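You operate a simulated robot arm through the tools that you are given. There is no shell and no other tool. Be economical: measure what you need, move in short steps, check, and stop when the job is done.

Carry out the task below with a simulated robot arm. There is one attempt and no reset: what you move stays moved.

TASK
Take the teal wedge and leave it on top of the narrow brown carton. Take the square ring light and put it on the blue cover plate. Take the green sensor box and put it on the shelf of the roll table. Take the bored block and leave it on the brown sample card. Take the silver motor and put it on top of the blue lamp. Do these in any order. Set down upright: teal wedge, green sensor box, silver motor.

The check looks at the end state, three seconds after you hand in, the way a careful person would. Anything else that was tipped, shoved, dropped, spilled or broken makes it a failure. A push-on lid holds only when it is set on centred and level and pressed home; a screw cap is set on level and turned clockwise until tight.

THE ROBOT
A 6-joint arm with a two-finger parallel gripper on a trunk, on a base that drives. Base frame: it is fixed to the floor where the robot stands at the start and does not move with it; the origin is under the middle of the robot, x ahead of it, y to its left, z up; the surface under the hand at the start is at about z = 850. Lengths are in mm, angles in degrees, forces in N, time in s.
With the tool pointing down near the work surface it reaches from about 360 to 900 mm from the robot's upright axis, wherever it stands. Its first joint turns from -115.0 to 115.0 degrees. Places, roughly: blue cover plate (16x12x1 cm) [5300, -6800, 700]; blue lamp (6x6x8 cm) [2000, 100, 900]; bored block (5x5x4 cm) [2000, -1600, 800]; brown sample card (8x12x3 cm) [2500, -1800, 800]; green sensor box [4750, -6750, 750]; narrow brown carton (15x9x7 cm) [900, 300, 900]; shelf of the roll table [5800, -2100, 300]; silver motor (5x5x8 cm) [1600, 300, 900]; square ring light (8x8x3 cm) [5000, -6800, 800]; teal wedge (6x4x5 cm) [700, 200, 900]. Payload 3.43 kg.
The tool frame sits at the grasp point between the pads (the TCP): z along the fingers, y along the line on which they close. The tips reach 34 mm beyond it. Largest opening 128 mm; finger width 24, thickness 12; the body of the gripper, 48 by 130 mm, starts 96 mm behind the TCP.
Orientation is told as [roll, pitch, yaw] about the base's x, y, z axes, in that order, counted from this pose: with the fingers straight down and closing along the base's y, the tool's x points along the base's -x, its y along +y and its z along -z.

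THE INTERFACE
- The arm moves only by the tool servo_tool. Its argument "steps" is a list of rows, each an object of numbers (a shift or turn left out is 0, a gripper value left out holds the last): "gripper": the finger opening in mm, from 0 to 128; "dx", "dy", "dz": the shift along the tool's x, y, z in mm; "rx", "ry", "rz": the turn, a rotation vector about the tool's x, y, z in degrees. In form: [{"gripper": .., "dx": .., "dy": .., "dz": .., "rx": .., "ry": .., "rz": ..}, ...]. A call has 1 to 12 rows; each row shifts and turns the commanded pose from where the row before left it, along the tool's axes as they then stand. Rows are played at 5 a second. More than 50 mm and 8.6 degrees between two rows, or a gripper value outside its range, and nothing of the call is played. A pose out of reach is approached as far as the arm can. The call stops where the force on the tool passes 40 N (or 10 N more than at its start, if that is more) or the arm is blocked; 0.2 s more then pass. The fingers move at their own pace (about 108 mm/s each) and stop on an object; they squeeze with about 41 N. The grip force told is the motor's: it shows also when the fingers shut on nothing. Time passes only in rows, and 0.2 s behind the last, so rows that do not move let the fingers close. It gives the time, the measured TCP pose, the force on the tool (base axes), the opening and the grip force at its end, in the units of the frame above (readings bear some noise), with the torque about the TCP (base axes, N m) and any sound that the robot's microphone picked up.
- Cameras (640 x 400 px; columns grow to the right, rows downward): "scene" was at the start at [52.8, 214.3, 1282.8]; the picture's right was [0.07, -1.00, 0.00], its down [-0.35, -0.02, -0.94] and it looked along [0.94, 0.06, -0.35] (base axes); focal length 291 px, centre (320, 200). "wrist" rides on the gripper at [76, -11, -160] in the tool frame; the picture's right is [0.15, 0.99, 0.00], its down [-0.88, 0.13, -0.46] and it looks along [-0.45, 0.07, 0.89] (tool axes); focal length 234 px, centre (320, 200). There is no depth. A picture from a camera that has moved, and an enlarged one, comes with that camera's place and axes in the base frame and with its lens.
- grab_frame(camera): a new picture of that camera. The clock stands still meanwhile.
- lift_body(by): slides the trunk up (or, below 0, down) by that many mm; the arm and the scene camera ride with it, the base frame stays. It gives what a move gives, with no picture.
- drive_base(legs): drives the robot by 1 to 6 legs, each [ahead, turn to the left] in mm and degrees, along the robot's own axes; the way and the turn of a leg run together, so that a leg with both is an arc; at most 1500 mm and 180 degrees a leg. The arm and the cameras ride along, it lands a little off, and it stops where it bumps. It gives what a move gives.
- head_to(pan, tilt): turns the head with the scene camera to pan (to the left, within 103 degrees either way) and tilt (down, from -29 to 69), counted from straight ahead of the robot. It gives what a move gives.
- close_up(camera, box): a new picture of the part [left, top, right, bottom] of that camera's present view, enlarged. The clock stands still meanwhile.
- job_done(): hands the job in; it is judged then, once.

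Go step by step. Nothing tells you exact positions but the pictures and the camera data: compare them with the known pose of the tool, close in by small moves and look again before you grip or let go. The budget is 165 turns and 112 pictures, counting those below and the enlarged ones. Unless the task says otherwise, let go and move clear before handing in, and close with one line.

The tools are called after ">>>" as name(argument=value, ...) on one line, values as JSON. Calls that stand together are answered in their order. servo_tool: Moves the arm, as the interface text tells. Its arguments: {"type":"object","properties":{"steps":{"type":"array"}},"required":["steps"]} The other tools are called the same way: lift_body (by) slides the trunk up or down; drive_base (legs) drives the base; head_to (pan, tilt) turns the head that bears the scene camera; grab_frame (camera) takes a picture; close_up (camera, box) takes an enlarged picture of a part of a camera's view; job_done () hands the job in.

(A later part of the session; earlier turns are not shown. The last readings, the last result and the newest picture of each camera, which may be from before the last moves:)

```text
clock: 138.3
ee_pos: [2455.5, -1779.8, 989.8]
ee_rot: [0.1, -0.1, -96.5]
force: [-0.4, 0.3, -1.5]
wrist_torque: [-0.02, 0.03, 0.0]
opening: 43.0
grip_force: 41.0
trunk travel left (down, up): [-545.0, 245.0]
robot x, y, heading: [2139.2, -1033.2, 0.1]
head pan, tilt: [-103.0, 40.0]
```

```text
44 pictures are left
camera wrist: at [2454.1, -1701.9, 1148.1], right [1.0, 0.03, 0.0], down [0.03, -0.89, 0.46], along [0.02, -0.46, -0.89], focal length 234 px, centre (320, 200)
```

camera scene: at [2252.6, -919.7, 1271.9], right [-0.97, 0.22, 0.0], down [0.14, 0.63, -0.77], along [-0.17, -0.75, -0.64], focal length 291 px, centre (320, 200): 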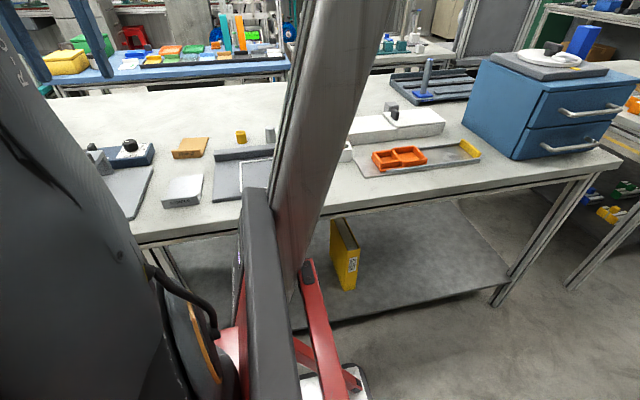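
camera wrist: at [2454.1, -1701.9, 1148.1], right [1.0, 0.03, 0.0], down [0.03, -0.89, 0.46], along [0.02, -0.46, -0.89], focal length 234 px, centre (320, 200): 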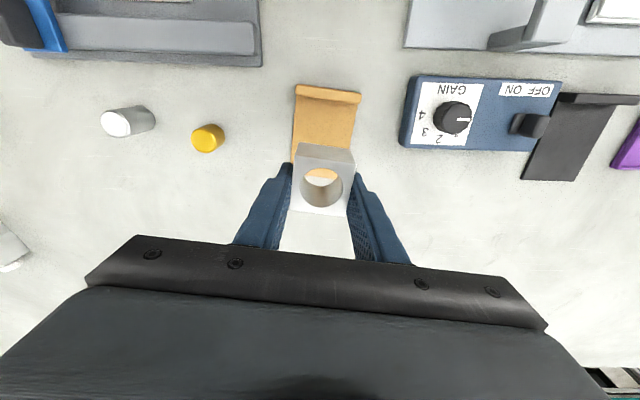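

The card's free area is centred near (2459, −1780), and the block is almost there. Lowering to just above it.

>>> servo_tool(steps=[{"dy": 3, "dx": -3, "dz": 40}, {"dz": 40}, {"dz": 30}, {"dz": 8}, {}])

>>> grab_frame(camera="wrist")

```text
clock: 139.5
ee_pos: [2456.9, -1781.5, 868.4]
ee_rot: [0.0, -0.2, -96.5]
force: [-0.3, 0.5, -1.3]
wrist_torque: [0.01, -0.01, 0.02]
opening: 43.2
grip_force: 41.4
trunk travel left (down, up): [-545.0, 245.0]
robot x, y, heading: [2139.0, -1031.4, 0.3]
head pan, tilt: [-103.0, 40.0]
```

```text
43 pictures are left
camera wrist: at [2454.1, -1704.9, 1027.8], right [1.0, 0.03, 0.0], down [0.03, -0.89, 0.46], along [0.02, -0.46, -0.89], focal length 234 px, centre (320, 200)
```

wrist: 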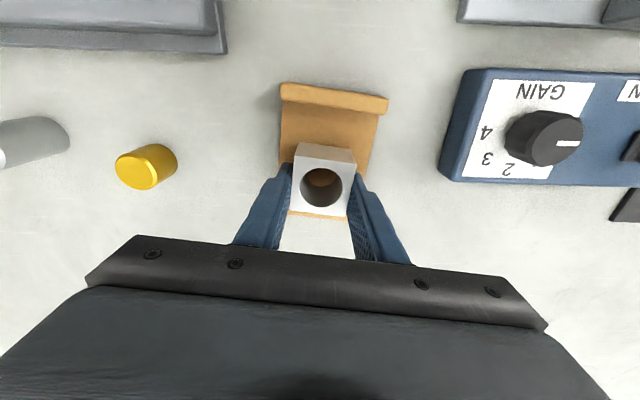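

Good placement; lowering to contact and releasing.

>>> servo_tool(steps=[{"dx": 4, "dz": 3}, {"dz": 2}, {"dz": 2}, {"dz": 1.5}, {"dz": 1.5}, {"dz": 1.5}, {}])

```text
clock: 141.1
ee_pos: [2457.9, -1778.9, 860.4]
ee_rot: [0.2, -0.4, -96.5]
force: [-0.3, 3.4, 25.8]
wrist_torque: [0.62, 0.17, 0.0]
opening: 43.4
grip_force: 41.5
trunk travel left (down, up): [-545.0, 245.0]
robot x, y, heading: [2137.1, -1027.3, 0.1]
head pan, tilt: [-103.0, 40.0]
```

>>> servo_tool(steps=[{"dz": -2.5}, {"gripper": 50}, {"gripper": 60}, {"gripper": 66}, {}, {"dz": -30}, {"dz": -45}, {"dz": -45}, {}])

>>> grab_frame(camera="wrist")

```text
clock: 143.1
ee_pos: [2457.7, -1778.2, 978.1]
ee_rot: [0.0, 0.0, -96.6]
force: [-0.3, -0.6, -0.2]
wrist_torque: [0.03, 0.0, -0.01]
opening: 65.8
grip_force: 0.1
trunk travel left (down, up): [-545.0, 245.0]
robot x, y, heading: [2139.3, -1032.1, 0.2]
head pan, tilt: [-103.0, 40.0]
```

```text
42 pictures are left
camera wrist: at [2455.4, -1702.1, 1138.1], right [1.0, 0.03, 0.0], down [0.03, -0.89, 0.46], along [0.02, -0.46, -0.89], focal length 234 px, centre (320, 200)
```

wrist: 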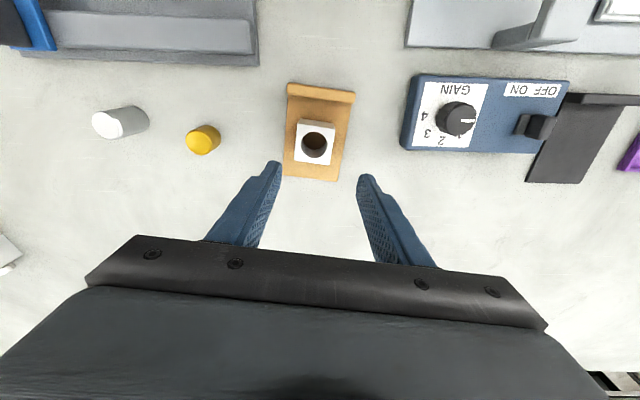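

Block is on the card. Now the far job at (5000, −6800): I'll raise and tuck the arm to the front, then survey the route.

>>> servo_tool(steps=[{"dz": -45}, {"dz": -45}, {"dz": -45}, {"dx": 44, "dy": 15.5}, {"dx": 44, "dy": 15.5}, {"dx": 44, "dy": 15.5}, {"dx": 44, "dy": 15.5}, {"dx": 44, "dy": 15.5}, {"dx": 44, "dy": 15.5}, {"dx": 44, "dy": 15.5}, {"dx": 44, "dy": 15.5}, {"dx": 44, "dy": 15.5}])

>>> servo_tool(steps=[{"dx": 45}, {"dx": 45}, {"dx": 45}, {"dx": 45}, {"dx": 45}, {"dx": 45}, {"dx": 45}, {"dx": 45}, {}])

>>> head_to(pan=-30, tilt=10)

>>> grab_frame(camera="scene")

```text
clock: 145.7
ee_pos: [2638.0, -1390.2, 1110.1]
ee_rot: [0.1, -0.2, -96.6]
force: [0.2, -1.4, -0.4]
wrist_torque: [0.08, -0.06, 0.0]
opening: 66.0
grip_force: 0.1
out of reach, approached as far as the arm can: row 3
trunk travel left (down, up): [-545.0, 245.0]
robot x, y, heading: [2142.2, -1030.9, 0.1]
head pan, tilt: [-103.0, 40.0]
```

```text
clock: 147.7
ee_pos: [2676.6, -1032.3, 1107.3]
ee_rot: [0.1, -0.2, -96.6]
force: [0.4, 1.2, 0.7]
wrist_torque: [0.01, 0.04, 0.04]
opening: 65.9
grip_force: 0.0
trunk travel left (down, up): [-545.0, 245.0]
robot x, y, heading: [2143.4, -1028.2, 0.3]
head pan, tilt: [-103.0, 40.0]
```

```text
clock: 149.2
ee_pos: [2676.0, -1032.9, 1107.9]
ee_rot: [0.1, -0.2, -96.5]
force: [0.3, 0.3, -0.2]
wrist_torque: [0.01, -0.01, -0.01]
opening: 66.2
grip_force: 0.0
trunk travel left (down, up): [-545.0, 245.0]
robot x, y, heading: [2141.1, -1033.4, 0.0]
head pan, tilt: [-30.0, 10.0]
```

```text
41 pictures are left
camera scene: at [2174.4, -883.5, 1319.5], right [-0.5, -0.87, 0.0], down [-0.15, 0.09, -0.98], along [0.85, -0.49, -0.17], focal length 291 px, centre (320, 200)
```

scene: 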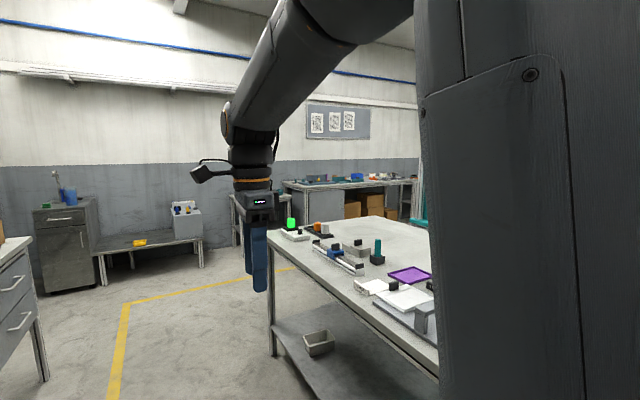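

The table ends at x≈3850 and the way ahead is clear. I'll drive to x≈4600 and look south.

>>> drive_base(legs=[[1500, 0], [950, 0], [0, -60]])

>>> head_to(pan=-15, tilt=12)

>>> grab_frame(camera="scene")

>>> head_to(pan=45, tilt=18)

>>> grab_frame(camera="scene")

```text
clock: 163.8
ee_pos: [4850.1, -1459.0, 1107.5]
ee_rot: [0.1, -0.1, -156.2]
force: [-0.3, 0.0, 0.1]
wrist_torque: [0.02, 0.01, 0.02]
opening: 65.9
grip_force: 0.0
trunk travel left (down, up): [-545.0, 245.0]
robot x, y, heading: [4583.6, -997.6, -59.7]
head pan, tilt: [-30.0, 10.0]
```

```text
clock: 164.6
ee_pos: [4849.3, -1458.9, 1106.5]
ee_rot: [0.1, -0.2, -156.3]
force: [0.6, -0.7, 0.2]
wrist_torque: [-0.03, 0.02, 0.01]
opening: 65.9
grip_force: 0.0
trunk travel left (down, up): [-545.0, 245.0]
robot x, y, heading: [4581.2, -997.3, -59.3]
head pan, tilt: [-15.0, 12.0]
```

```text
40 pictures are left
camera scene: at [4752.7, -948.2, 1316.3], right [-0.96, -0.26, 0.0], down [-0.06, 0.2, -0.98], along [0.26, -0.94, -0.21], focal length 291 px, centre (320, 200)
```

scene: 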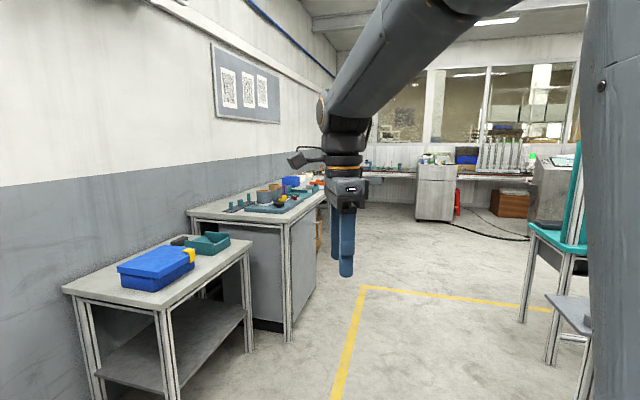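

```text
clock: 165.9
ee_pos: [4851.6, -1459.3, 1107.1]
ee_rot: [0.1, -0.2, -156.3]
force: [0.8, 0.1, -0.9]
wrist_torque: [0.02, 0.02, 0.03]
opening: 66.1
grip_force: 0.0
trunk travel left (down, up): [-545.0, 245.0]
robot x, y, heading: [4581.6, -993.9, -59.5]
head pan, tilt: [45.0, 18.0]
```

```text
39 pictures are left
camera scene: at [4818.4, -881.9, 1306.5], right [-0.25, -0.97, 0.0], down [-0.3, 0.08, -0.95], along [0.92, -0.24, -0.31], focal length 291 px, centre (320, 200)
```

scene: 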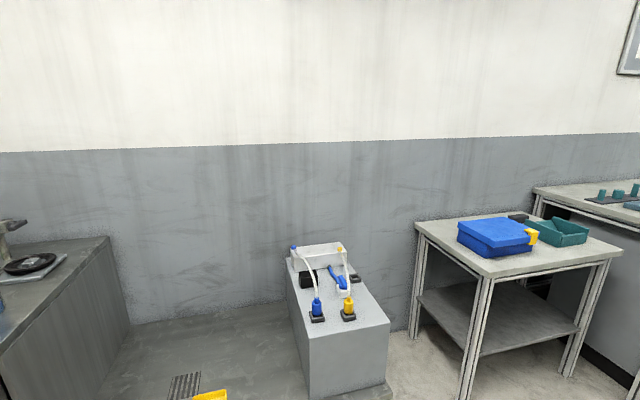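

The small table with the blue box is the roll table (shelf at about (5800, −2100, 300)). The items to fetch lie by the far wall straight south; driving there in stages.

>>> drive_base(legs=[[0, -26], [1500, 0], [1500, 0], [1100, 0]])

>>> head_to(pan=5, tilt=22)

>>> grab_frame(camera="scene")

```text
clock: 186.9
ee_pos: [4963.8, -5618.2, 1106.9]
ee_rot: [0.1, -0.2, 178.5]
force: [-0.1, -0.3, -0.3]
wrist_torque: [-0.01, 0.02, 0.02]
opening: 65.9
grip_force: 0.0
trunk travel left (down, up): [-545.0, 245.0]
robot x, y, heading: [4918.9, -5086.2, -84.9]
head pan, tilt: [45.0, 18.0]
```

```text
clock: 188.0
ee_pos: [4965.0, -5618.2, 1106.9]
ee_rot: [0.1, -0.2, 178.3]
force: [0.3, 0.5, 0.1]
wrist_torque: [-0.01, -0.01, 0.0]
opening: 65.9
grip_force: 0.0
trunk travel left (down, up): [-545.0, 245.0]
robot x, y, heading: [4922.5, -5085.6, -84.9]
head pan, tilt: [5.0, 22.0]
```

```text
38 pictures are left
camera scene: at [5126.1, -5113.9, 1300.0], right [-0.98, -0.18, 0.0], down [-0.07, 0.37, -0.93], along [0.16, -0.91, -0.37], focal length 291 px, centre (320, 200)
```

scene: 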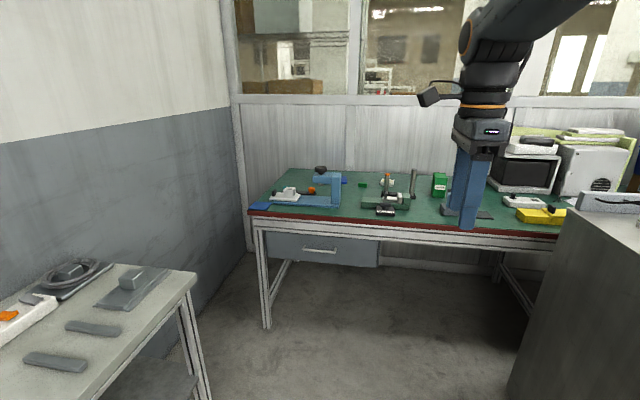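

The green bench stands along the south wall with its front edge near y≈−6250. I'll drive up to y≈−5950, facing it squarely.

>>> drive_base(legs=[[860, 0], [0, -5]])

>>> head_to(pan=-5, tilt=38)

>>> grab_frame(camera="scene")

>>> grab_frame(camera="wrist")

```text
clock: 193.0
ee_pos: [4977.1, -6472.0, 1106.7]
ee_rot: [0.1, -0.2, 172.4]
force: [-0.4, 0.1, -0.2]
wrist_torque: [0.0, 0.01, 0.01]
opening: 66.0
grip_force: 0.1
trunk travel left (down, up): [-545.0, 245.0]
robot x, y, heading: [4987.0, -5937.8, -90.8]
head pan, tilt: [5.0, 22.0]
```

```text
clock: 193.8
ee_pos: [4977.5, -6472.1, 1106.3]
ee_rot: [0.1, -0.2, 172.4]
force: [-0.1, -0.3, -0.4]
wrist_torque: [-0.01, 0.02, -0.02]
opening: 65.9
grip_force: 0.1
trunk travel left (down, up): [-545.0, 245.0]
robot x, y, heading: [4990.2, -5931.8, -91.1]
head pan, tilt: [-5.0, 38.0]
```

```text
37 pictures are left
camera scene: at [5175.5, -5981.0, 1274.9], right [-0.99, 0.1, 0.0], down [0.06, 0.61, -0.79], along [-0.08, -0.78, -0.62], focal length 291 px, centre (320, 200)
```

scene: 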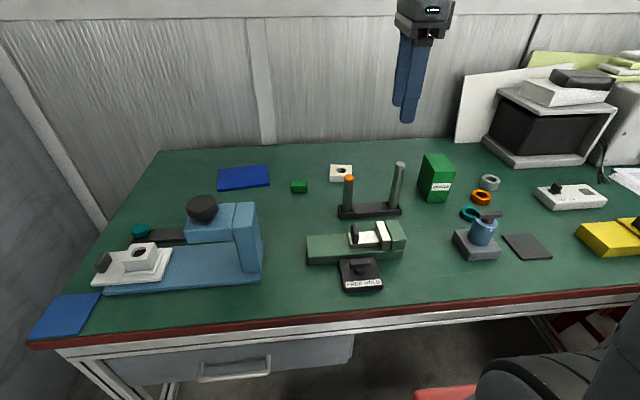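

```text
36 pictures are left
camera wrist: at [5054.7, -6471.2, 1266.1], right [0.01, -1.0, 0.0], down [-0.89, -0.01, 0.46], along [-0.46, -0.01, -0.89], focal length 234 px, centre (320, 200)
```

wrist: 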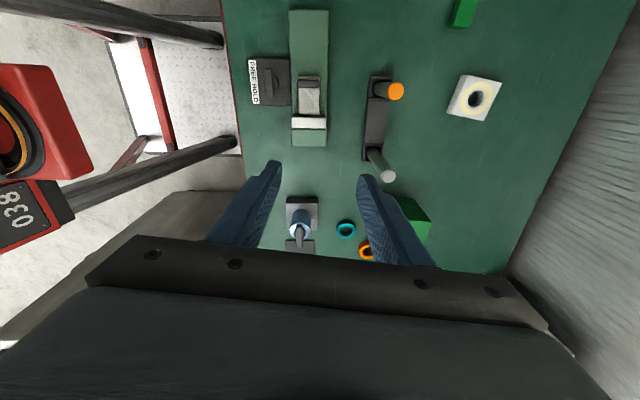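

Dark blue plate is near (5343, −6788), the ring light near (5028, −6765) and the green box near (4771, −6640). I'll shift the base to about (5150, −5990) so all three are in reach.

>>> drive_base(legs=[[-600, 0], [0, 22], [444, 0], [0, -21], [235, 0]])

>>> grab_frame(camera="scene")

```text
clock: 203.2
ee_pos: [5167.8, -6523.0, 1106.9]
ee_rot: [0.0, -0.2, 173.9]
force: [0.8, 0.0, 0.7]
wrist_torque: [-0.02, 0.02, 0.02]
opening: 65.9
grip_force: 0.0
trunk travel left (down, up): [-545.0, 245.0]
robot x, y, heading: [5163.2, -5986.1, -89.5]
head pan, tilt: [-5.0, 38.0]
```

```text
35 pictures are left
camera scene: at [5352.9, -6025.9, 1274.8], right [-1.0, 0.08, 0.0], down [0.05, 0.61, -0.79], along [-0.06, -0.79, -0.62], focal length 291 px, centre (320, 200)
```

scene: 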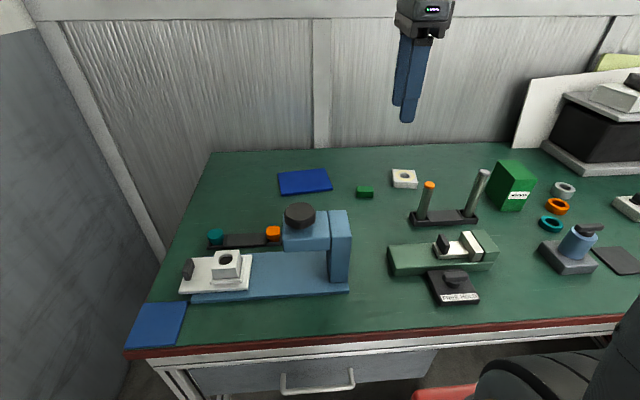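

Ring light top is near (5027, −6768, 760). I'll turn the hand to face naturally and move it above the ring.

>>> servo_tool(steps=[{"rz": -8}, {"rz": -8}, {"rz": -8}, {"rz": -8}, {"rz": -8}, {"rz": -8}, {"rz": -8}, {"rz": -8}, {"rz": -8}, {"rz": -8}, {"rz": -8}, {"rz": -8}])

>>> servo_tool(steps=[{"dx": -22, "dy": -27, "dz": 30, "gripper": 120}, {"dx": -22, "dy": -27, "dz": 30}, {"dx": -33, "dy": -27, "dz": 20}, {"dx": -33, "dy": -27, "dz": 20}, {"dx": -33, "dy": -27, "dz": 20}, {"dx": -33, "dz": 30}, {"dx": -33, "dz": 30}, {}])

>>> grab_frame(camera="wrist")

```text
clock: 205.8
ee_pos: [5166.5, -6522.3, 1106.5]
ee_rot: [-0.2, 0.0, -90.1]
force: [1.0, -0.1, 1.0]
wrist_torque: [-0.01, 0.0, -0.01]
opening: 66.2
grip_force: 0.0
trunk travel left (down, up): [-545.0, 245.0]
robot x, y, heading: [5163.2, -5987.1, -89.7]
head pan, tilt: [-5.0, 38.0]
```

```text
clock: 207.6
ee_pos: [5032.2, -6732.1, 929.2]
ee_rot: [-0.2, -0.1, -90.0]
force: [-0.3, 0.7, -0.3]
wrist_torque: [-0.01, -0.04, -0.02]
opening: 120.2
grip_force: 0.1
trunk travel left (down, up): [-545.0, 245.0]
robot x, y, heading: [5162.2, -5987.4, -89.7]
head pan, tilt: [-5.0, 38.0]
```

```text
34 pictures are left
camera wrist: at [5021.5, -6655.3, 1087.5], right [0.99, 0.14, 0.0], down [0.13, -0.88, 0.46], along [0.06, -0.45, -0.89], focal length 234 px, centre (320, 200)
```

wrist: 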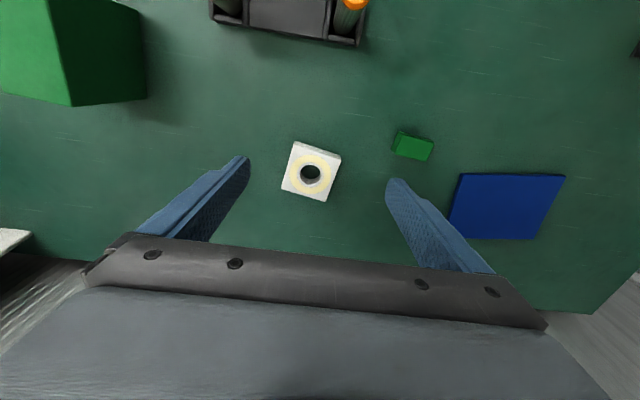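

Ring centre is about (5024, −6775), turned −7.7°, some 68 mm wide. Aligning and descending partway.

>>> servo_tool(steps=[{"dx": -43, "dy": -8.6, "gripper": 95}, {"rz": 7.7, "dz": 35}, {"dz": 40}, {"dz": 35}, {}])

>>> grab_frame(camera="wrist")

```text
clock: 208.8
ee_pos: [5021.5, -6775.1, 818.7]
ee_rot: [-0.2, -0.1, -97.8]
force: [0.8, -0.8, 0.3]
wrist_torque: [0.01, 0.01, -0.02]
opening: 95.0
grip_force: 0.1
trunk travel left (down, up): [-545.0, 245.0]
robot x, y, heading: [5164.8, -5987.3, -89.8]
head pan, tilt: [-5.0, 38.0]
```

```text
33 pictures are left
camera wrist: at [5021.6, -6698.7, 978.1], right [1.0, 0.01, 0.0], down [0.01, -0.89, 0.46], along [0.0, -0.46, -0.89], focal length 234 px, centre (320, 200)
```

wrist: 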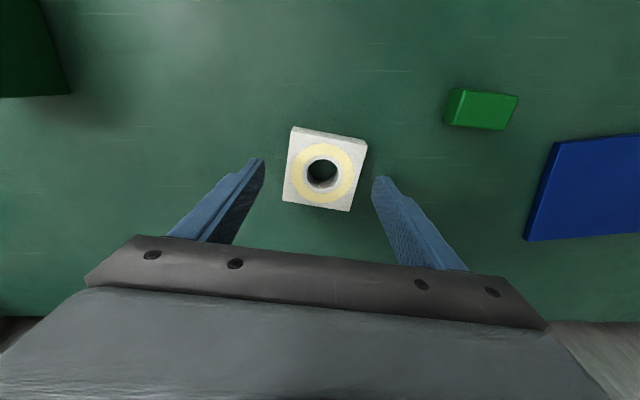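

Centre at (5025, −6780); correcting and descending so the tips sit beside the ring.

>>> servo_tool(steps=[{"dx": -4.5, "dy": 4, "dz": 25}, {"dz": 10}, {"dz": 4}, {"dz": 3}, {"dz": 2}, {"dz": 2}, {}])

>>> grab_frame(camera="wrist")

```text
clock: 210.4
ee_pos: [5025.9, -6780.3, 775.2]
ee_rot: [-0.3, -0.4, -97.8]
force: [0.4, 2.9, 16.9]
wrist_torque: [0.17, -0.95, 0.23]
opening: 95.4
grip_force: 0.5
trunk travel left (down, up): [-545.0, 245.0]
robot x, y, heading: [5166.8, -5986.0, -89.4]
head pan, tilt: [-5.0, 38.0]
```

```text
32 pictures are left
camera wrist: at [5026.1, -6703.2, 933.0], right [1.0, 0.01, 0.0], down [0.01, -0.89, 0.46], along [0.0, -0.46, -0.89], focal length 234 px, centre (320, 200)
```

wrist: 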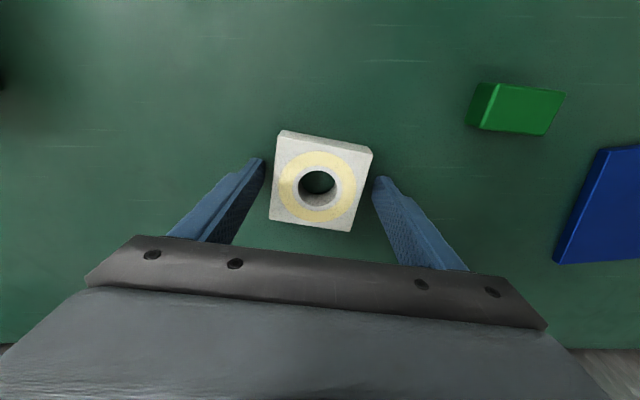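

The tips touched the bench at z≈740. Raising 2 mm, then gripping.

>>> servo_tool(steps=[{"dz": -3}, {"gripper": 75}, {"gripper": 55}, {"gripper": 55}, {"gripper": 55}, {}])

>>> servo_tool(steps=[{"dz": -30}, {"dz": -35}, {"dz": -20}, {}])

>>> grab_frame(camera="wrist")

```text
clock: 211.8
ee_pos: [5024.2, -6780.5, 775.5]
ee_rot: [-0.2, -0.1, -97.8]
force: [0.0, -0.2, 0.1]
wrist_torque: [0.04, 0.01, -0.03]
opening: 71.9
grip_force: 41.3
trunk travel left (down, up): [-545.0, 245.0]
robot x, y, heading: [5166.3, -5985.8, -89.3]
head pan, tilt: [-5.0, 38.0]
```

```text
clock: 212.8
ee_pos: [5026.3, -6779.5, 860.5]
ee_rot: [-0.2, -0.1, -97.7]
force: [0.2, -0.2, -1.9]
wrist_torque: [0.02, 0.01, -0.02]
opening: 71.5
grip_force: 41.4
trunk travel left (down, up): [-545.0, 245.0]
robot x, y, heading: [5165.9, -5987.7, -89.2]
head pan, tilt: [-5.0, 38.0]
```

```text
31 pictures are left
camera wrist: at [5025.6, -6702.1, 1018.7], right [1.0, 0.01, 0.0], down [0.01, -0.89, 0.46], along [0.0, -0.46, -0.89], focal length 234 px, centre (320, 200)
```

wrist: 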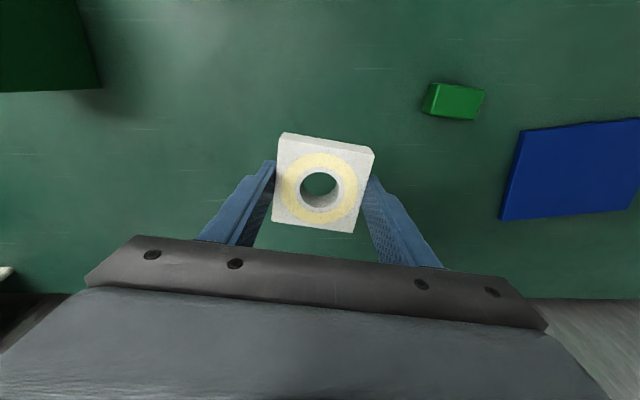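

Ring is held, with its base 35 mm below the TCP. Moving over to the blue plate at about (5346, −6794).

>>> servo_tool(steps=[{"dx": 4.1, "dy": 45.6}, {"dx": 4.1, "dy": 45.6}, {"dx": 4.1, "dy": 45.6}, {"dx": 4.1, "dy": 45.6}, {"dx": 4.1, "dy": 45.6}, {"dx": 4.1, "dy": 45.6}, {"dx": 4.1, "dy": 45.6}, {"rz": -7}, {"rz": -7}, {}])

>>> grab_frame(camera="wrist")

```text
clock: 215.0
ee_pos: [5345.5, -6793.6, 858.7]
ee_rot: [-0.3, -0.2, -83.7]
force: [-0.5, -0.4, -1.3]
wrist_torque: [0.02, 0.0, 0.0]
opening: 71.4
grip_force: 40.8
trunk travel left (down, up): [-545.0, 245.0]
robot x, y, heading: [5163.5, -5984.9, -89.6]
head pan, tilt: [-5.0, 38.0]
```

```text
30 pictures are left
camera wrist: at [5327.5, -6720.2, 1018.0], right [0.97, 0.25, 0.0], down [0.23, -0.86, 0.46], along [0.11, -0.44, -0.89], focal length 234 px, centre (320, 200)
```

wrist: 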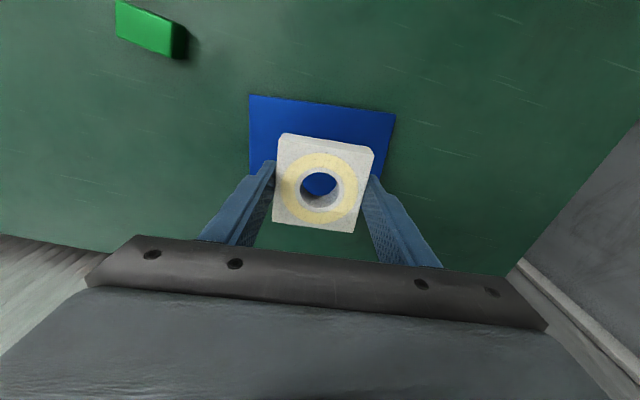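

Plate centre is (5343, −6800); small correction, then lower until contact.

>>> servo_tool(steps=[{"dx": -5.8, "dy": -2.5, "dz": 30}, {"dz": 30}, {"dz": 6}, {"dz": 3}, {"dz": 2}, {"dz": 2}, {"dz": 1.5}, {}])

>>> grab_frame(camera="wrist")

```text
clock: 216.8
ee_pos: [5343.6, -6801.0, 784.5]
ee_rot: [-0.2, -0.1, -83.7]
force: [-0.2, 0.9, -1.4]
wrist_torque: [0.01, -0.01, 0.03]
opening: 71.2
grip_force: 41.6
trunk travel left (down, up): [-545.0, 245.0]
robot x, y, heading: [5165.1, -5986.3, -89.2]
head pan, tilt: [-5.0, 38.0]
```

```text
29 pictures are left
camera wrist: at [5325.4, -6726.5, 943.8], right [0.97, 0.25, 0.0], down [0.23, -0.86, 0.46], along [0.11, -0.44, -0.89], focal length 234 px, centre (320, 200)
```

wrist: 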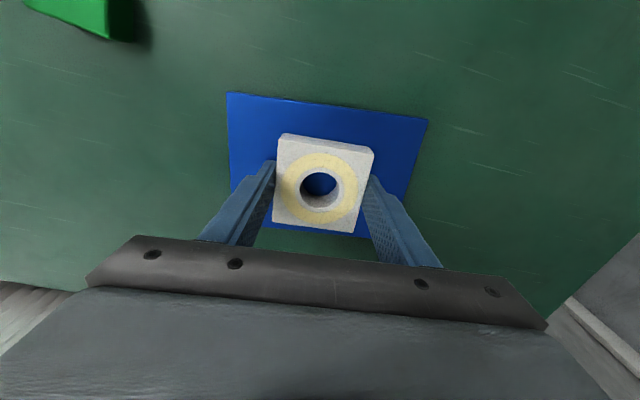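

>>> servo_tool(steps=[{"dz": 1.5}, {"dz": 1.5}, {"dz": 1.5}, {"dz": 1.5}, {}])

```text
clock: 217.9
ee_pos: [5343.5, -6802.5, 782.9]
ee_rot: [-0.3, -0.4, -83.8]
force: [-1.7, 6.8, 13.0]
wrist_torque: [0.52, -0.48, 0.28]
opening: 71.3
grip_force: 40.8
trunk travel left (down, up): [-545.0, 245.0]
robot x, y, heading: [5164.7, -5986.1, -89.7]
head pan, tilt: [-5.0, 38.0]
stopped in row 5: the force on the tool passed its limit at 42 N (the readings are from after the stop); the commanded pose is now the measured one
```

Contact made at z≈783. Easing off, releasing and rising.

>>> servo_tool(steps=[{"dz": -1.5}, {"gripper": 76}, {"gripper": 84}, {"gripper": 90}, {}, {"dz": -30}, {"dz": -45}, {"dz": -45}, {"dz": -40}, {}])

>>> grab_frame(camera="wrist")

>>> close_up(camera="scene", box=[400, 140, 560, 250])

```text
clock: 220.1
ee_pos: [5342.7, -6800.1, 944.1]
ee_rot: [-0.2, -0.3, -83.9]
force: [0.2, -0.2, 1.1]
wrist_torque: [-0.02, 0.01, -0.01]
opening: 90.2
grip_force: 0.1
trunk travel left (down, up): [-545.0, 245.0]
robot x, y, heading: [5166.3, -5984.3, -89.5]
head pan, tilt: [-5.0, 38.0]
```

```text
28 pictures are left
camera wrist: at [5324.9, -6724.7, 1101.8], right [0.97, 0.25, 0.0], down [0.22, -0.86, 0.46], along [0.11, -0.45, -0.89], focal length 234 px, centre (320, 200)
```

wrist: 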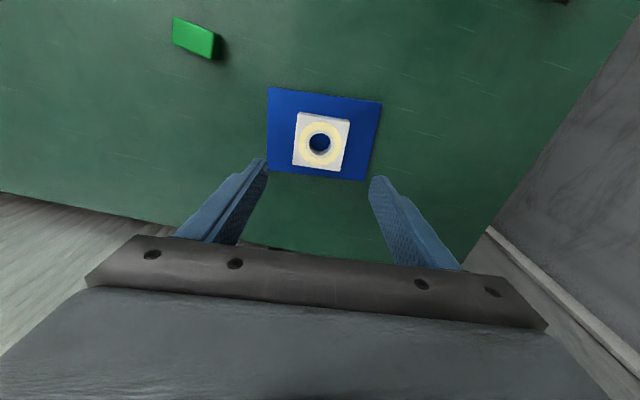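

```text
3.64 times, centred on (480, 195) of scene
camera zoom: at [5353.0, -6026.0, 1274.8], right [-1.0, 0.08, 0.0], down [0.05, 0.61, -0.79], along [-0.06, -0.79, -0.62], focal length 1060 px, centre (-262, 218)
```

zoom: 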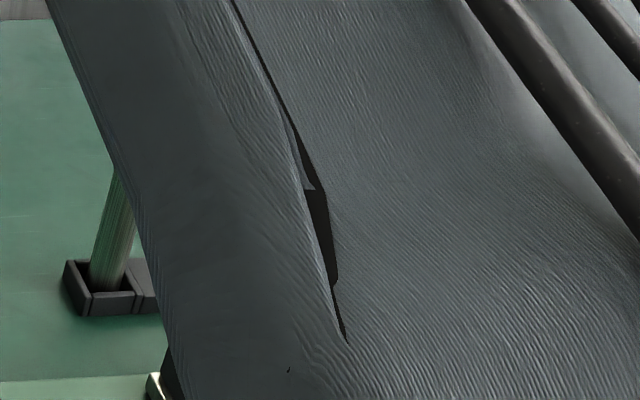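

Ring light sits centred on the plate. Next is the big green box near (4760, −6640): I'll rise over the posts and move above it to look.

>>> servo_tool(steps=[{"dx": 40, "dz": -25}, {"dx": 40, "dz": -25}, {"dx": 18, "dy": -44}, {"dx": 18, "dy": -44}, {"dx": 18, "dy": -44}, {"dx": 18, "dy": -44}, {"dx": 18, "dy": -44}, {"dx": 18, "dy": -44}, {"dx": 18, "dy": -44}, {"dx": 18, "dy": -44}, {"dx": 18, "dy": -44}, {"dx": 18, "dy": -44}])

>>> servo_tool(steps=[{"dx": 10, "dy": -44}, {"dx": 10, "dy": -44}, {"dy": -30}, {}])

>>> grab_frame(camera="wrist")

>>> head_to(pan=-20, tilt=38)

>>> grab_frame(camera="scene")

```text
clock: 222.7
ee_pos: [4878.8, -6590.6, 997.3]
ee_rot: [-0.2, -0.4, -83.9]
force: [0.6, -0.3, 0.5]
wrist_torque: [0.01, 0.02, -0.03]
opening: 89.8
grip_force: 0.1
trunk travel left (down, up): [-545.0, 245.0]
robot x, y, heading: [5162.3, -5985.0, -89.4]
head pan, tilt: [-5.0, 38.0]
```

```text
clock: 223.7
ee_pos: [4758.4, -6581.9, 995.8]
ee_rot: [-0.2, -0.3, -83.8]
force: [0.6, 0.6, -1.1]
wrist_torque: [0.01, 0.02, 0.0]
opening: 89.9
grip_force: 0.0
trunk travel left (down, up): [-545.0, 245.0]
robot x, y, heading: [5167.1, -5987.7, -89.5]
head pan, tilt: [-5.0, 38.0]
```

```text
26 pictures are left
camera wrist: at [4740.1, -6507.9, 1153.5], right [0.97, 0.25, 0.0], down [0.23, -0.86, 0.46], along [0.11, -0.45, -0.89], focal length 234 px, centre (320, 200)
```

wrist: 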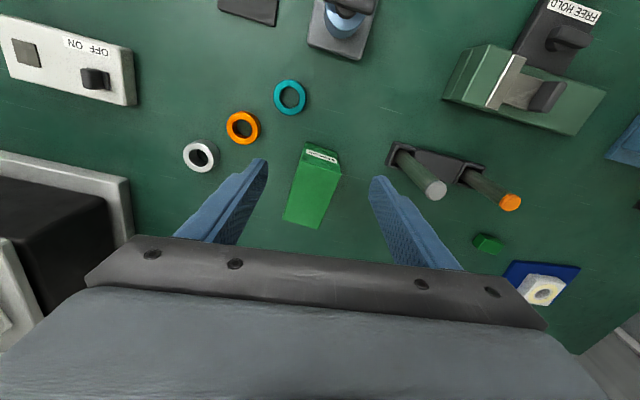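

```text
clock: 224.4
ee_pos: [4758.5, -6582.4, 995.9]
ee_rot: [-0.1, -0.3, -84.0]
force: [0.3, 0.8, -0.5]
wrist_torque: [0.02, 0.03, 0.03]
opening: 90.0
grip_force: 0.1
trunk travel left (down, up): [-545.0, 245.0]
robot x, y, heading: [5166.5, -5986.2, -89.2]
head pan, tilt: [-20.0, 38.0]
```

```text
25 pictures are left
camera scene: at [5330.8, -6021.3, 1274.8], right [-0.94, 0.33, 0.0], down [0.2, 0.58, -0.79], along [-0.26, -0.74, -0.62], focal length 291 px, centre (320, 200)
```

scene: 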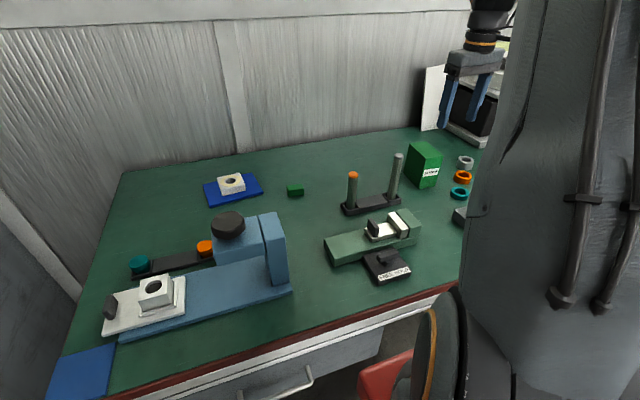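

I'll enlarge the green box to get its size and angle.

>>> close_up(camera="wrist", box=[270, 130, 360, 240])

>>> close_up(camera="scene", box=[390, 130, 470, 200])

```text
3.64 times, centred on (315, 185) of wrist
camera zoom: at [4740.4, -6508.0, 1153.5], right [0.97, 0.25, 0.0], down [0.22, -0.86, 0.46], along [0.11, -0.45, -0.89], focal length 852 px, centre (338, 254)
```

zoom: 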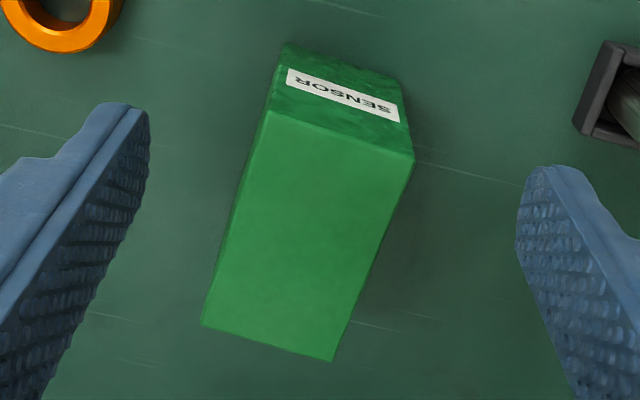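

```text
5.71 times, centred on (430, 165) of scene
camera zoom: at [5330.8, -6021.3, 1274.8], right [-0.94, 0.33, 0.0], down [0.2, 0.58, -0.79], along [-0.26, -0.74, -0.62], focal length 1665 px, centre (-309, 400)
```

zoom: 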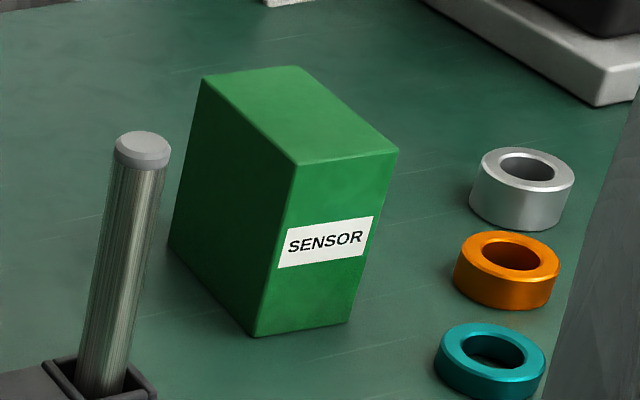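

The box is about 58 × 96 × 107 mm, centred at (4763, −6662) with its top at 847, turned about −4°. The shelf needs an inclined hand, so I'll align yaw and tilt the tool 42° forward for the grasp.

>>> servo_tool(steps=[{"rz": 5.2}, {"rz": 5.2}, {"ry": -8.4}, {"ry": -8.4}, {"ry": -8.4}, {"ry": -8.4}, {"ry": -8.4}, {}])

>>> grab_frame(camera="wrist")

```text
clock: 226.2
ee_pos: [4760.1, -6581.8, 994.1]
ee_rot: [-0.2, -42.5, -94.2]
force: [-0.5, -0.1, 0.7]
wrist_torque: [-0.01, 0.02, -0.01]
opening: 90.1
grip_force: 0.1
trunk travel left (down, up): [-545.0, 245.0]
robot x, y, heading: [5167.2, -5982.8, -89.5]
head pan, tilt: [-20.0, 38.0]
```

```text
22 pictures are left
camera wrist: at [4761.3, -6418.0, 1060.2], right [0.99, 0.03, -0.1], down [0.11, -0.35, 0.93], along [0.0, -0.94, -0.35], focal length 234 px, centre (320, 200)
```

wrist: 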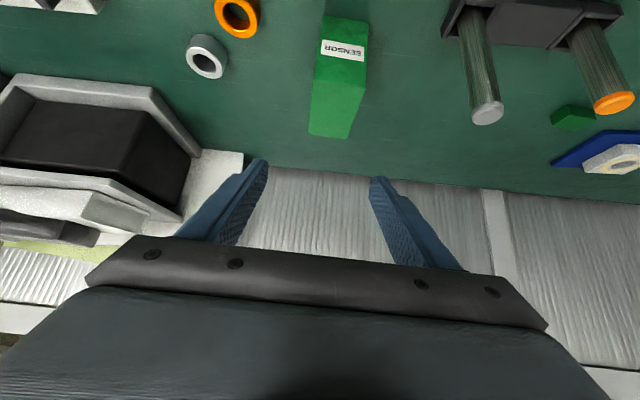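

Tilt looks right. I'll move to a standoff point 120 mm back along the finger direction.

>>> servo_tool(steps=[{"dx": 25, "dy": 4, "dz": 25}, {"dx": 25, "dy": 4.7, "dz": 25}, {"dx": 24, "dz": 25}, {}])

>>> grab_frame(camera="wrist")

```text
clock: 227.2
ee_pos: [4767.5, -6576.9, 888.6]
ee_rot: [-0.2, -42.3, -94.1]
force: [0.2, 0.1, 0.1]
wrist_torque: [-0.04, -0.01, -0.02]
opening: 90.2
grip_force: 0.1
trunk travel left (down, up): [-545.0, 245.0]
robot x, y, heading: [5166.5, -5990.9, -89.1]
head pan, tilt: [-20.0, 38.0]
```

```text
21 pictures are left
camera wrist: at [4769.7, -6412.8, 955.3], right [0.99, 0.03, -0.1], down [0.11, -0.35, 0.93], along [0.0, -0.94, -0.35], focal length 234 px, centre (320, 200)
```

wrist: 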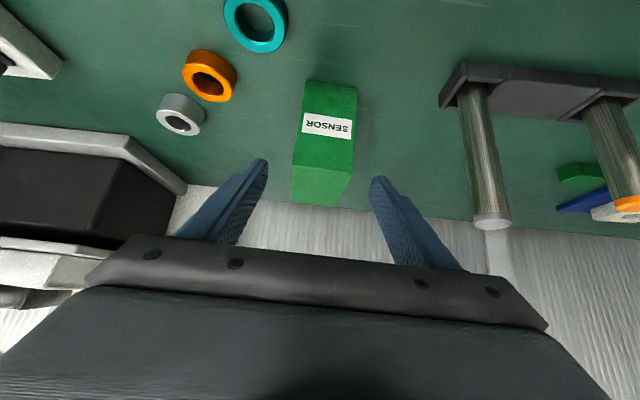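

Well centred (4 mm correction). Advancing along the fingers to straddle the box.

>>> servo_tool(steps=[{"dy": 4, "dz": 30}, {"dz": 30}, {"dz": 30}, {"dz": 20}, {}])

>>> grab_frame(camera="wrist")

```text
clock: 228.4
ee_pos: [4765.8, -6653.0, 806.4]
ee_rot: [-0.2, -42.3, -94.2]
force: [-0.4, -0.6, -0.6]
wrist_torque: [0.0, 0.02, 0.0]
opening: 89.9
grip_force: 0.2
trunk travel left (down, up): [-545.0, 245.0]
robot x, y, heading: [5166.1, -5986.7, -89.3]
head pan, tilt: [-20.0, 38.0]
```

```text
20 pictures are left
camera wrist: at [4767.4, -6489.6, 872.4], right [0.99, 0.03, -0.1], down [0.11, -0.35, 0.93], along [0.0, -0.94, -0.35], focal length 234 px, centre (320, 200)
```

wrist: 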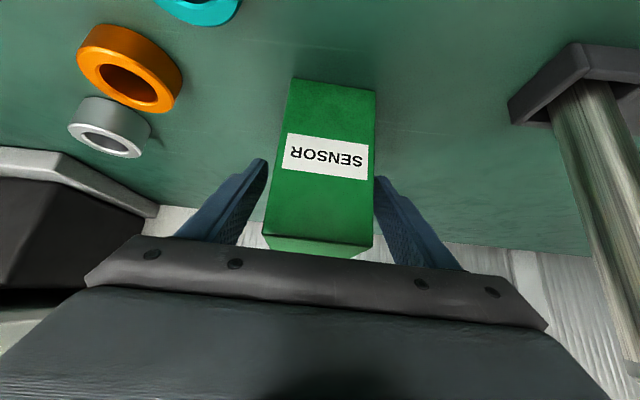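

Centred between the fingers with no contact. Closing and lifting.

>>> servo_tool(steps=[{"gripper": 65}, {"gripper": 45}, {"gripper": 45}, {"gripper": 45}, {}])

>>> servo_tool(steps=[{"dx": -20, "dz": -22}, {"dx": -27, "dz": -30}, {"dx": -27, "dz": -30}, {}])

>>> grab_frame(camera="wrist")

```text
clock: 229.7
ee_pos: [4765.5, -6653.2, 805.4]
ee_rot: [-0.1, -42.4, -94.2]
force: [-2.3, 0.0, -0.1]
wrist_torque: [-0.02, 0.01, -0.08]
opening: 59.8
grip_force: 40.9
trunk travel left (down, up): [-545.0, 245.0]
robot x, y, heading: [5166.2, -5988.3, -89.7]
head pan, tilt: [-20.0, 38.0]
```

```text
clock: 230.7
ee_pos: [4765.7, -6651.2, 914.9]
ee_rot: [-0.1, -42.3, -94.2]
force: [-0.8, 0.0, -2.7]
wrist_torque: [-0.01, 0.01, 0.0]
opening: 60.0
grip_force: 40.8
trunk travel left (down, up): [-545.0, 245.0]
robot x, y, heading: [5165.7, -5987.9, -89.4]
head pan, tilt: [-20.0, 38.0]
```

```text
19 pictures are left
camera wrist: at [4767.3, -6488.3, 981.7], right [0.99, 0.04, -0.1], down [0.11, -0.35, 0.93], along [0.0, -0.93, -0.36], focal length 234 px, centre (320, 200)
```

wrist: 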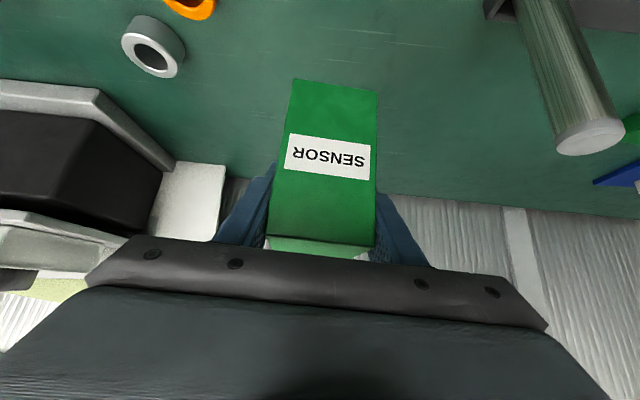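

Box held securely (base 65 mm below the TCP). I'll lift it clear and bring it in front of the robot.

>>> servo_tool(steps=[{"dx": -27, "dz": -29.5}, {"dx": -27, "dz": -29.5}, {"dx": 10.5, "dy": 41, "dz": -9.6}, {"dx": 10.5, "dy": 41, "dz": -9.6}, {"dx": 10.5, "dy": 41, "dz": -9.6}, {"dx": 10.5, "dy": 41, "dz": -9.6}, {"dx": 10.5, "dy": 41, "dz": -9.6}, {"dx": 10.5, "dy": 41, "dz": -9.6}, {"dx": 10.5, "dy": 41, "dz": -9.6}, {"dx": 10.5, "dy": 41, "dz": -9.6}, {}])

>>> drive_base(legs=[[-300, 0], [0, 4.5], [-1500, 0], [-1500, 0], [-600, 0]])

```text
clock: 233.1
ee_pos: [5103.5, -6563.4, 999.0]
ee_rot: [-0.3, -42.3, -94.1]
force: [-0.4, -0.5, -3.3]
wrist_torque: [0.02, 0.01, 0.02]
opening: 59.8
grip_force: 41.0
trunk travel left (down, up): [-545.0, 245.0]
robot x, y, heading: [5165.6, -5986.6, -89.4]
head pan, tilt: [-20.0, 38.0]
```

```text
clock: 252.5
ee_pos: [4755.0, -2717.2, 999.6]
ee_rot: [-0.1, -42.3, -87.9]
force: [0.7, 0.1, -2.3]
wrist_torque: [0.04, 0.0, 0.01]
opening: 59.6
grip_force: 40.8
trunk travel left (down, up): [-545.0, 245.0]
robot x, y, heading: [4758.1, -2135.4, -83.3]
head pan, tilt: [-20.0, 38.0]
```

Now turning to face the roll table and looking at its shelf.

>>> drive_base(legs=[[0, 83.3]])

>>> head_to(pan=-5, tilt=35)

>>> grab_frame(camera="scene")

```text
clock: 256.5
ee_pos: [5329.6, -2190.4, 998.2]
ee_rot: [-0.2, -42.4, -3.3]
force: [0.0, 0.3, -2.1]
wrist_torque: [-0.02, 0.03, -0.02]
opening: 59.8
grip_force: 40.3
trunk travel left (down, up): [-545.0, 245.0]
robot x, y, heading: [4749.7, -2137.0, 1.5]
head pan, tilt: [-20.0, 38.0]
```

```text
clock: 257.3
ee_pos: [5330.5, -2190.1, 998.4]
ee_rot: [-0.1, -42.3, -3.3]
force: [-0.6, 1.1, -3.2]
wrist_torque: [0.01, 0.03, -0.01]
opening: 59.8
grip_force: 40.9
trunk travel left (down, up): [-545.0, 245.0]
robot x, y, heading: [4753.3, -2132.7, 1.1]
head pan, tilt: [-5.0, 35.0]
```

```text
18 pictures are left
camera scene: at [4790.5, -1949.2, 1279.4], right [-0.06, -1.0, 0.0], down [-0.57, 0.04, -0.82], along [0.82, -0.05, -0.57], focal length 291 px, centre (320, 200)
```

scene: 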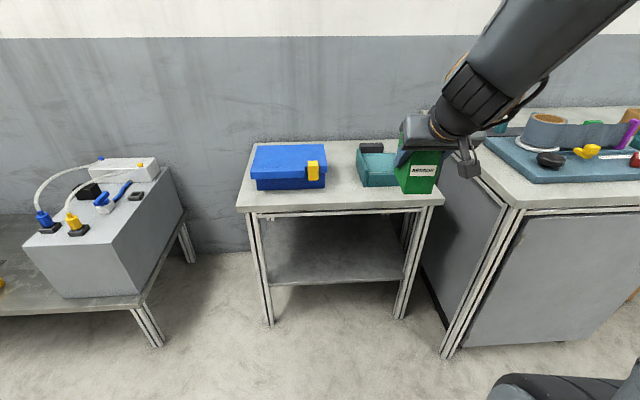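

The shelf surface is at about z 280, front legs at x≈5600, and the opening runs roughly y −1790 to −2340. I'll lower the trunk 450 mm, shift the box to y≈−2090 and drive closer.

>>> lift_body(by=-450)

>>> servo_tool(steps=[{"dy": 40}, {"dy": 40}, {"dy": 20}, {}])

>>> drive_base(legs=[[150, 0]])

>>> head_to(pan=-15, tilt=25)

>>> grab_frame(camera="scene")

```text
refused: -450 is not a number from -400 to 400
```

```text
clock: 258.3
ee_pos: [5335.3, -2095.7, 998.7]
ee_rot: [-0.2, -42.3, -3.2]
force: [-0.2, -0.2, -1.9]
wrist_torque: [0.0, 0.02, -0.03]
opening: 59.8
grip_force: 41.2
out of reach, approached as far as the arm can: row 1
trunk travel left (down, up): [-545.0, 245.0]
robot x, y, heading: [4753.0, -2137.7, 1.5]
head pan, tilt: [-5.0, 35.0]
```

```text
clock: 259.6
ee_pos: [5486.9, -2090.9, 999.3]
ee_rot: [-0.1, -42.3, -3.1]
force: [-0.4, 0.4, -2.5]
wrist_torque: [-0.01, -0.03, 0.01]
opening: 59.8
grip_force: 40.9
trunk travel left (down, up): [-545.0, 245.0]
robot x, y, heading: [4903.6, -2133.8, 1.5]
head pan, tilt: [-5.0, 35.0]
```

```text
clock: 260.4
ee_pos: [5486.0, -2092.0, 997.8]
ee_rot: [-0.1, -42.3, -3.3]
force: [0.4, 0.1, -2.3]
wrist_torque: [0.02, 0.0, 0.01]
opening: 59.9
grip_force: 41.0
trunk travel left (down, up): [-545.0, 245.0]
robot x, y, heading: [4902.7, -2131.0, 1.8]
head pan, tilt: [-15.0, 25.0]
```

```text
17 pictures are left
camera scene: at [4942.7, -1961.2, 1295.1], right [-0.23, -0.97, 0.0], down [-0.41, 0.1, -0.91], along [0.88, -0.21, -0.42], focal length 291 px, centre (320, 200)
```

scene: 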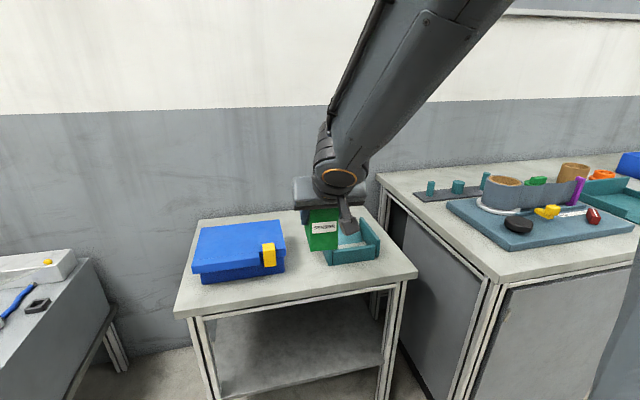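

The lift is limited to 400 mm per call, and the base has already moved. I'll pull the box back 45 mm from the table edge, then lower in two steps.

>>> servo_tool(steps=[{"dx": 33, "dz": -30}, {}])

>>> lift_body(by=-390)

>>> lift_body(by=-70)

>>> grab_frame(camera="scene")

```text
clock: 261.0
ee_pos: [5442.1, -2088.3, 995.7]
ee_rot: [-0.1, -42.3, -3.2]
force: [0.1, -0.8, -2.7]
wrist_torque: [0.0, -0.01, -0.01]
opening: 59.8
grip_force: 40.9
trunk travel left (down, up): [-545.0, 245.0]
robot x, y, heading: [4904.8, -2134.3, 1.4]
head pan, tilt: [-15.0, 25.0]
```

```text
clock: 264.7
ee_pos: [5521.0, -2086.6, 609.5]
ee_rot: [-0.2, -42.0, -3.2]
force: [0.0, 0.0, -1.4]
wrist_torque: [0.01, 0.02, -0.01]
opening: 59.9
grip_force: 41.1
trunk travel left (down, up): [-155.0, 635.0]
robot x, y, heading: [4899.9, -2134.1, 1.6]
head pan, tilt: [-15.0, 25.0]
```

```text
clock: 265.8
ee_pos: [5538.3, -2085.7, 540.1]
ee_rot: [-0.2, -41.9, -3.2]
force: [-0.4, -0.6, -2.1]
wrist_torque: [0.0, 0.04, 0.05]
opening: 59.6
grip_force: 41.1
trunk travel left (down, up): [-85.0, 705.0]
robot x, y, heading: [4905.0, -2131.1, 1.8]
head pan, tilt: [-15.0, 25.0]
```

```text
16 pictures are left
camera scene: at [5070.7, -1957.8, 835.1], right [-0.23, -0.97, 0.0], down [-0.41, 0.1, -0.91], along [0.88, -0.21, -0.42], focal length 291 px, centre (320, 200)
```

scene: 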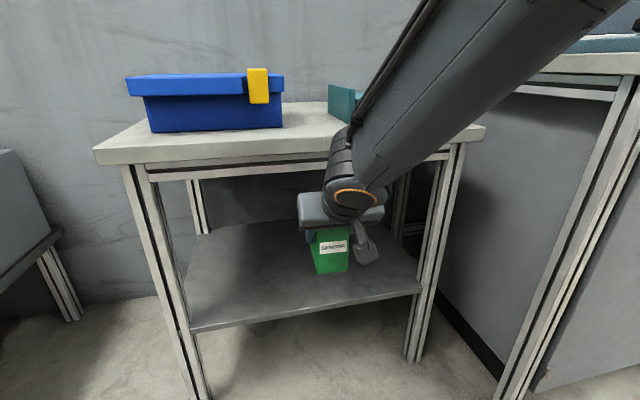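

The trunk slides forward as it lowers, so the box is now at (5538, −2086, 540), still clear. I'll lower it to just above shelf height in front of the table.

>>> servo_tool(steps=[{"dx": 31, "dz": 27}, {"dx": 31, "dz": 27}, {"dx": 31, "dz": 27}, {"dx": 28, "dz": 26}, {}])

>>> grab_frame(camera="scene")

>>> grab_frame(camera="wrist")

```text
clock: 267.0
ee_pos: [5578.5, -2073.3, 393.4]
ee_rot: [-0.2, -41.8, -3.2]
force: [0.4, 0.3, -2.6]
wrist_torque: [-0.03, 0.0, 0.03]
opening: 59.6
grip_force: 41.3
out of reach, approached as far as the arm can: row 1, 2, 3, 4
trunk travel left (down, up): [-85.0, 705.0]
robot x, y, heading: [4906.4, -2129.0, 1.8]
head pan, tilt: [-15.0, 25.0]
```

```text
15 pictures are left
camera scene: at [5070.6, -1957.8, 835.2], right [-0.23, -0.97, 0.0], down [-0.41, 0.1, -0.91], along [0.88, -0.21, -0.42], focal length 291 px, centre (320, 200)
```

scene: 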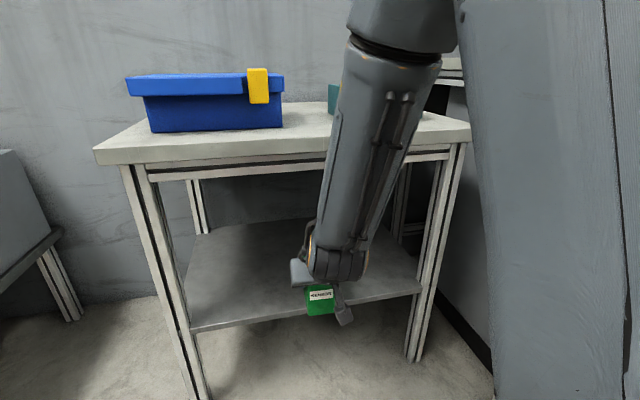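

```text
14 pictures are left
camera wrist: at [5415.6, -2075.2, 461.9], right [-0.05, 0.99, -0.1], down [0.36, 0.11, 0.93], along [0.93, 0.01, -0.36], focal length 234 px, centre (320, 200)
```

wrist: 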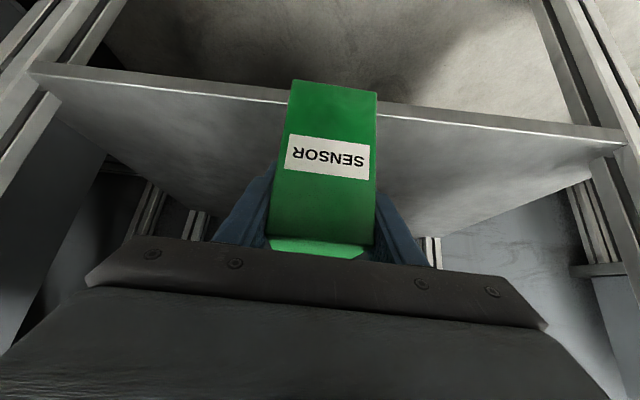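

The box is now at the shelf's front edge, about 40 mm above it (shelf ≈ z 285). I'll move forward in level steps and check the pose.

>>> servo_tool(steps=[{"dx": -18.5, "dz": 16.7}, {"dx": -18.5, "dz": 16.7}, {}])

```text
clock: 267.8
ee_pos: [5628.1, -2076.4, 395.0]
ee_rot: [-0.1, -42.0, -3.2]
force: [0.2, -0.9, -2.3]
wrist_torque: [0.04, -0.01, 0.0]
opening: 59.8
grip_force: 41.0
trunk travel left (down, up): [-85.0, 705.0]
robot x, y, heading: [4902.0, -2126.4, 1.9]
head pan, tilt: [-15.0, 25.0]
```

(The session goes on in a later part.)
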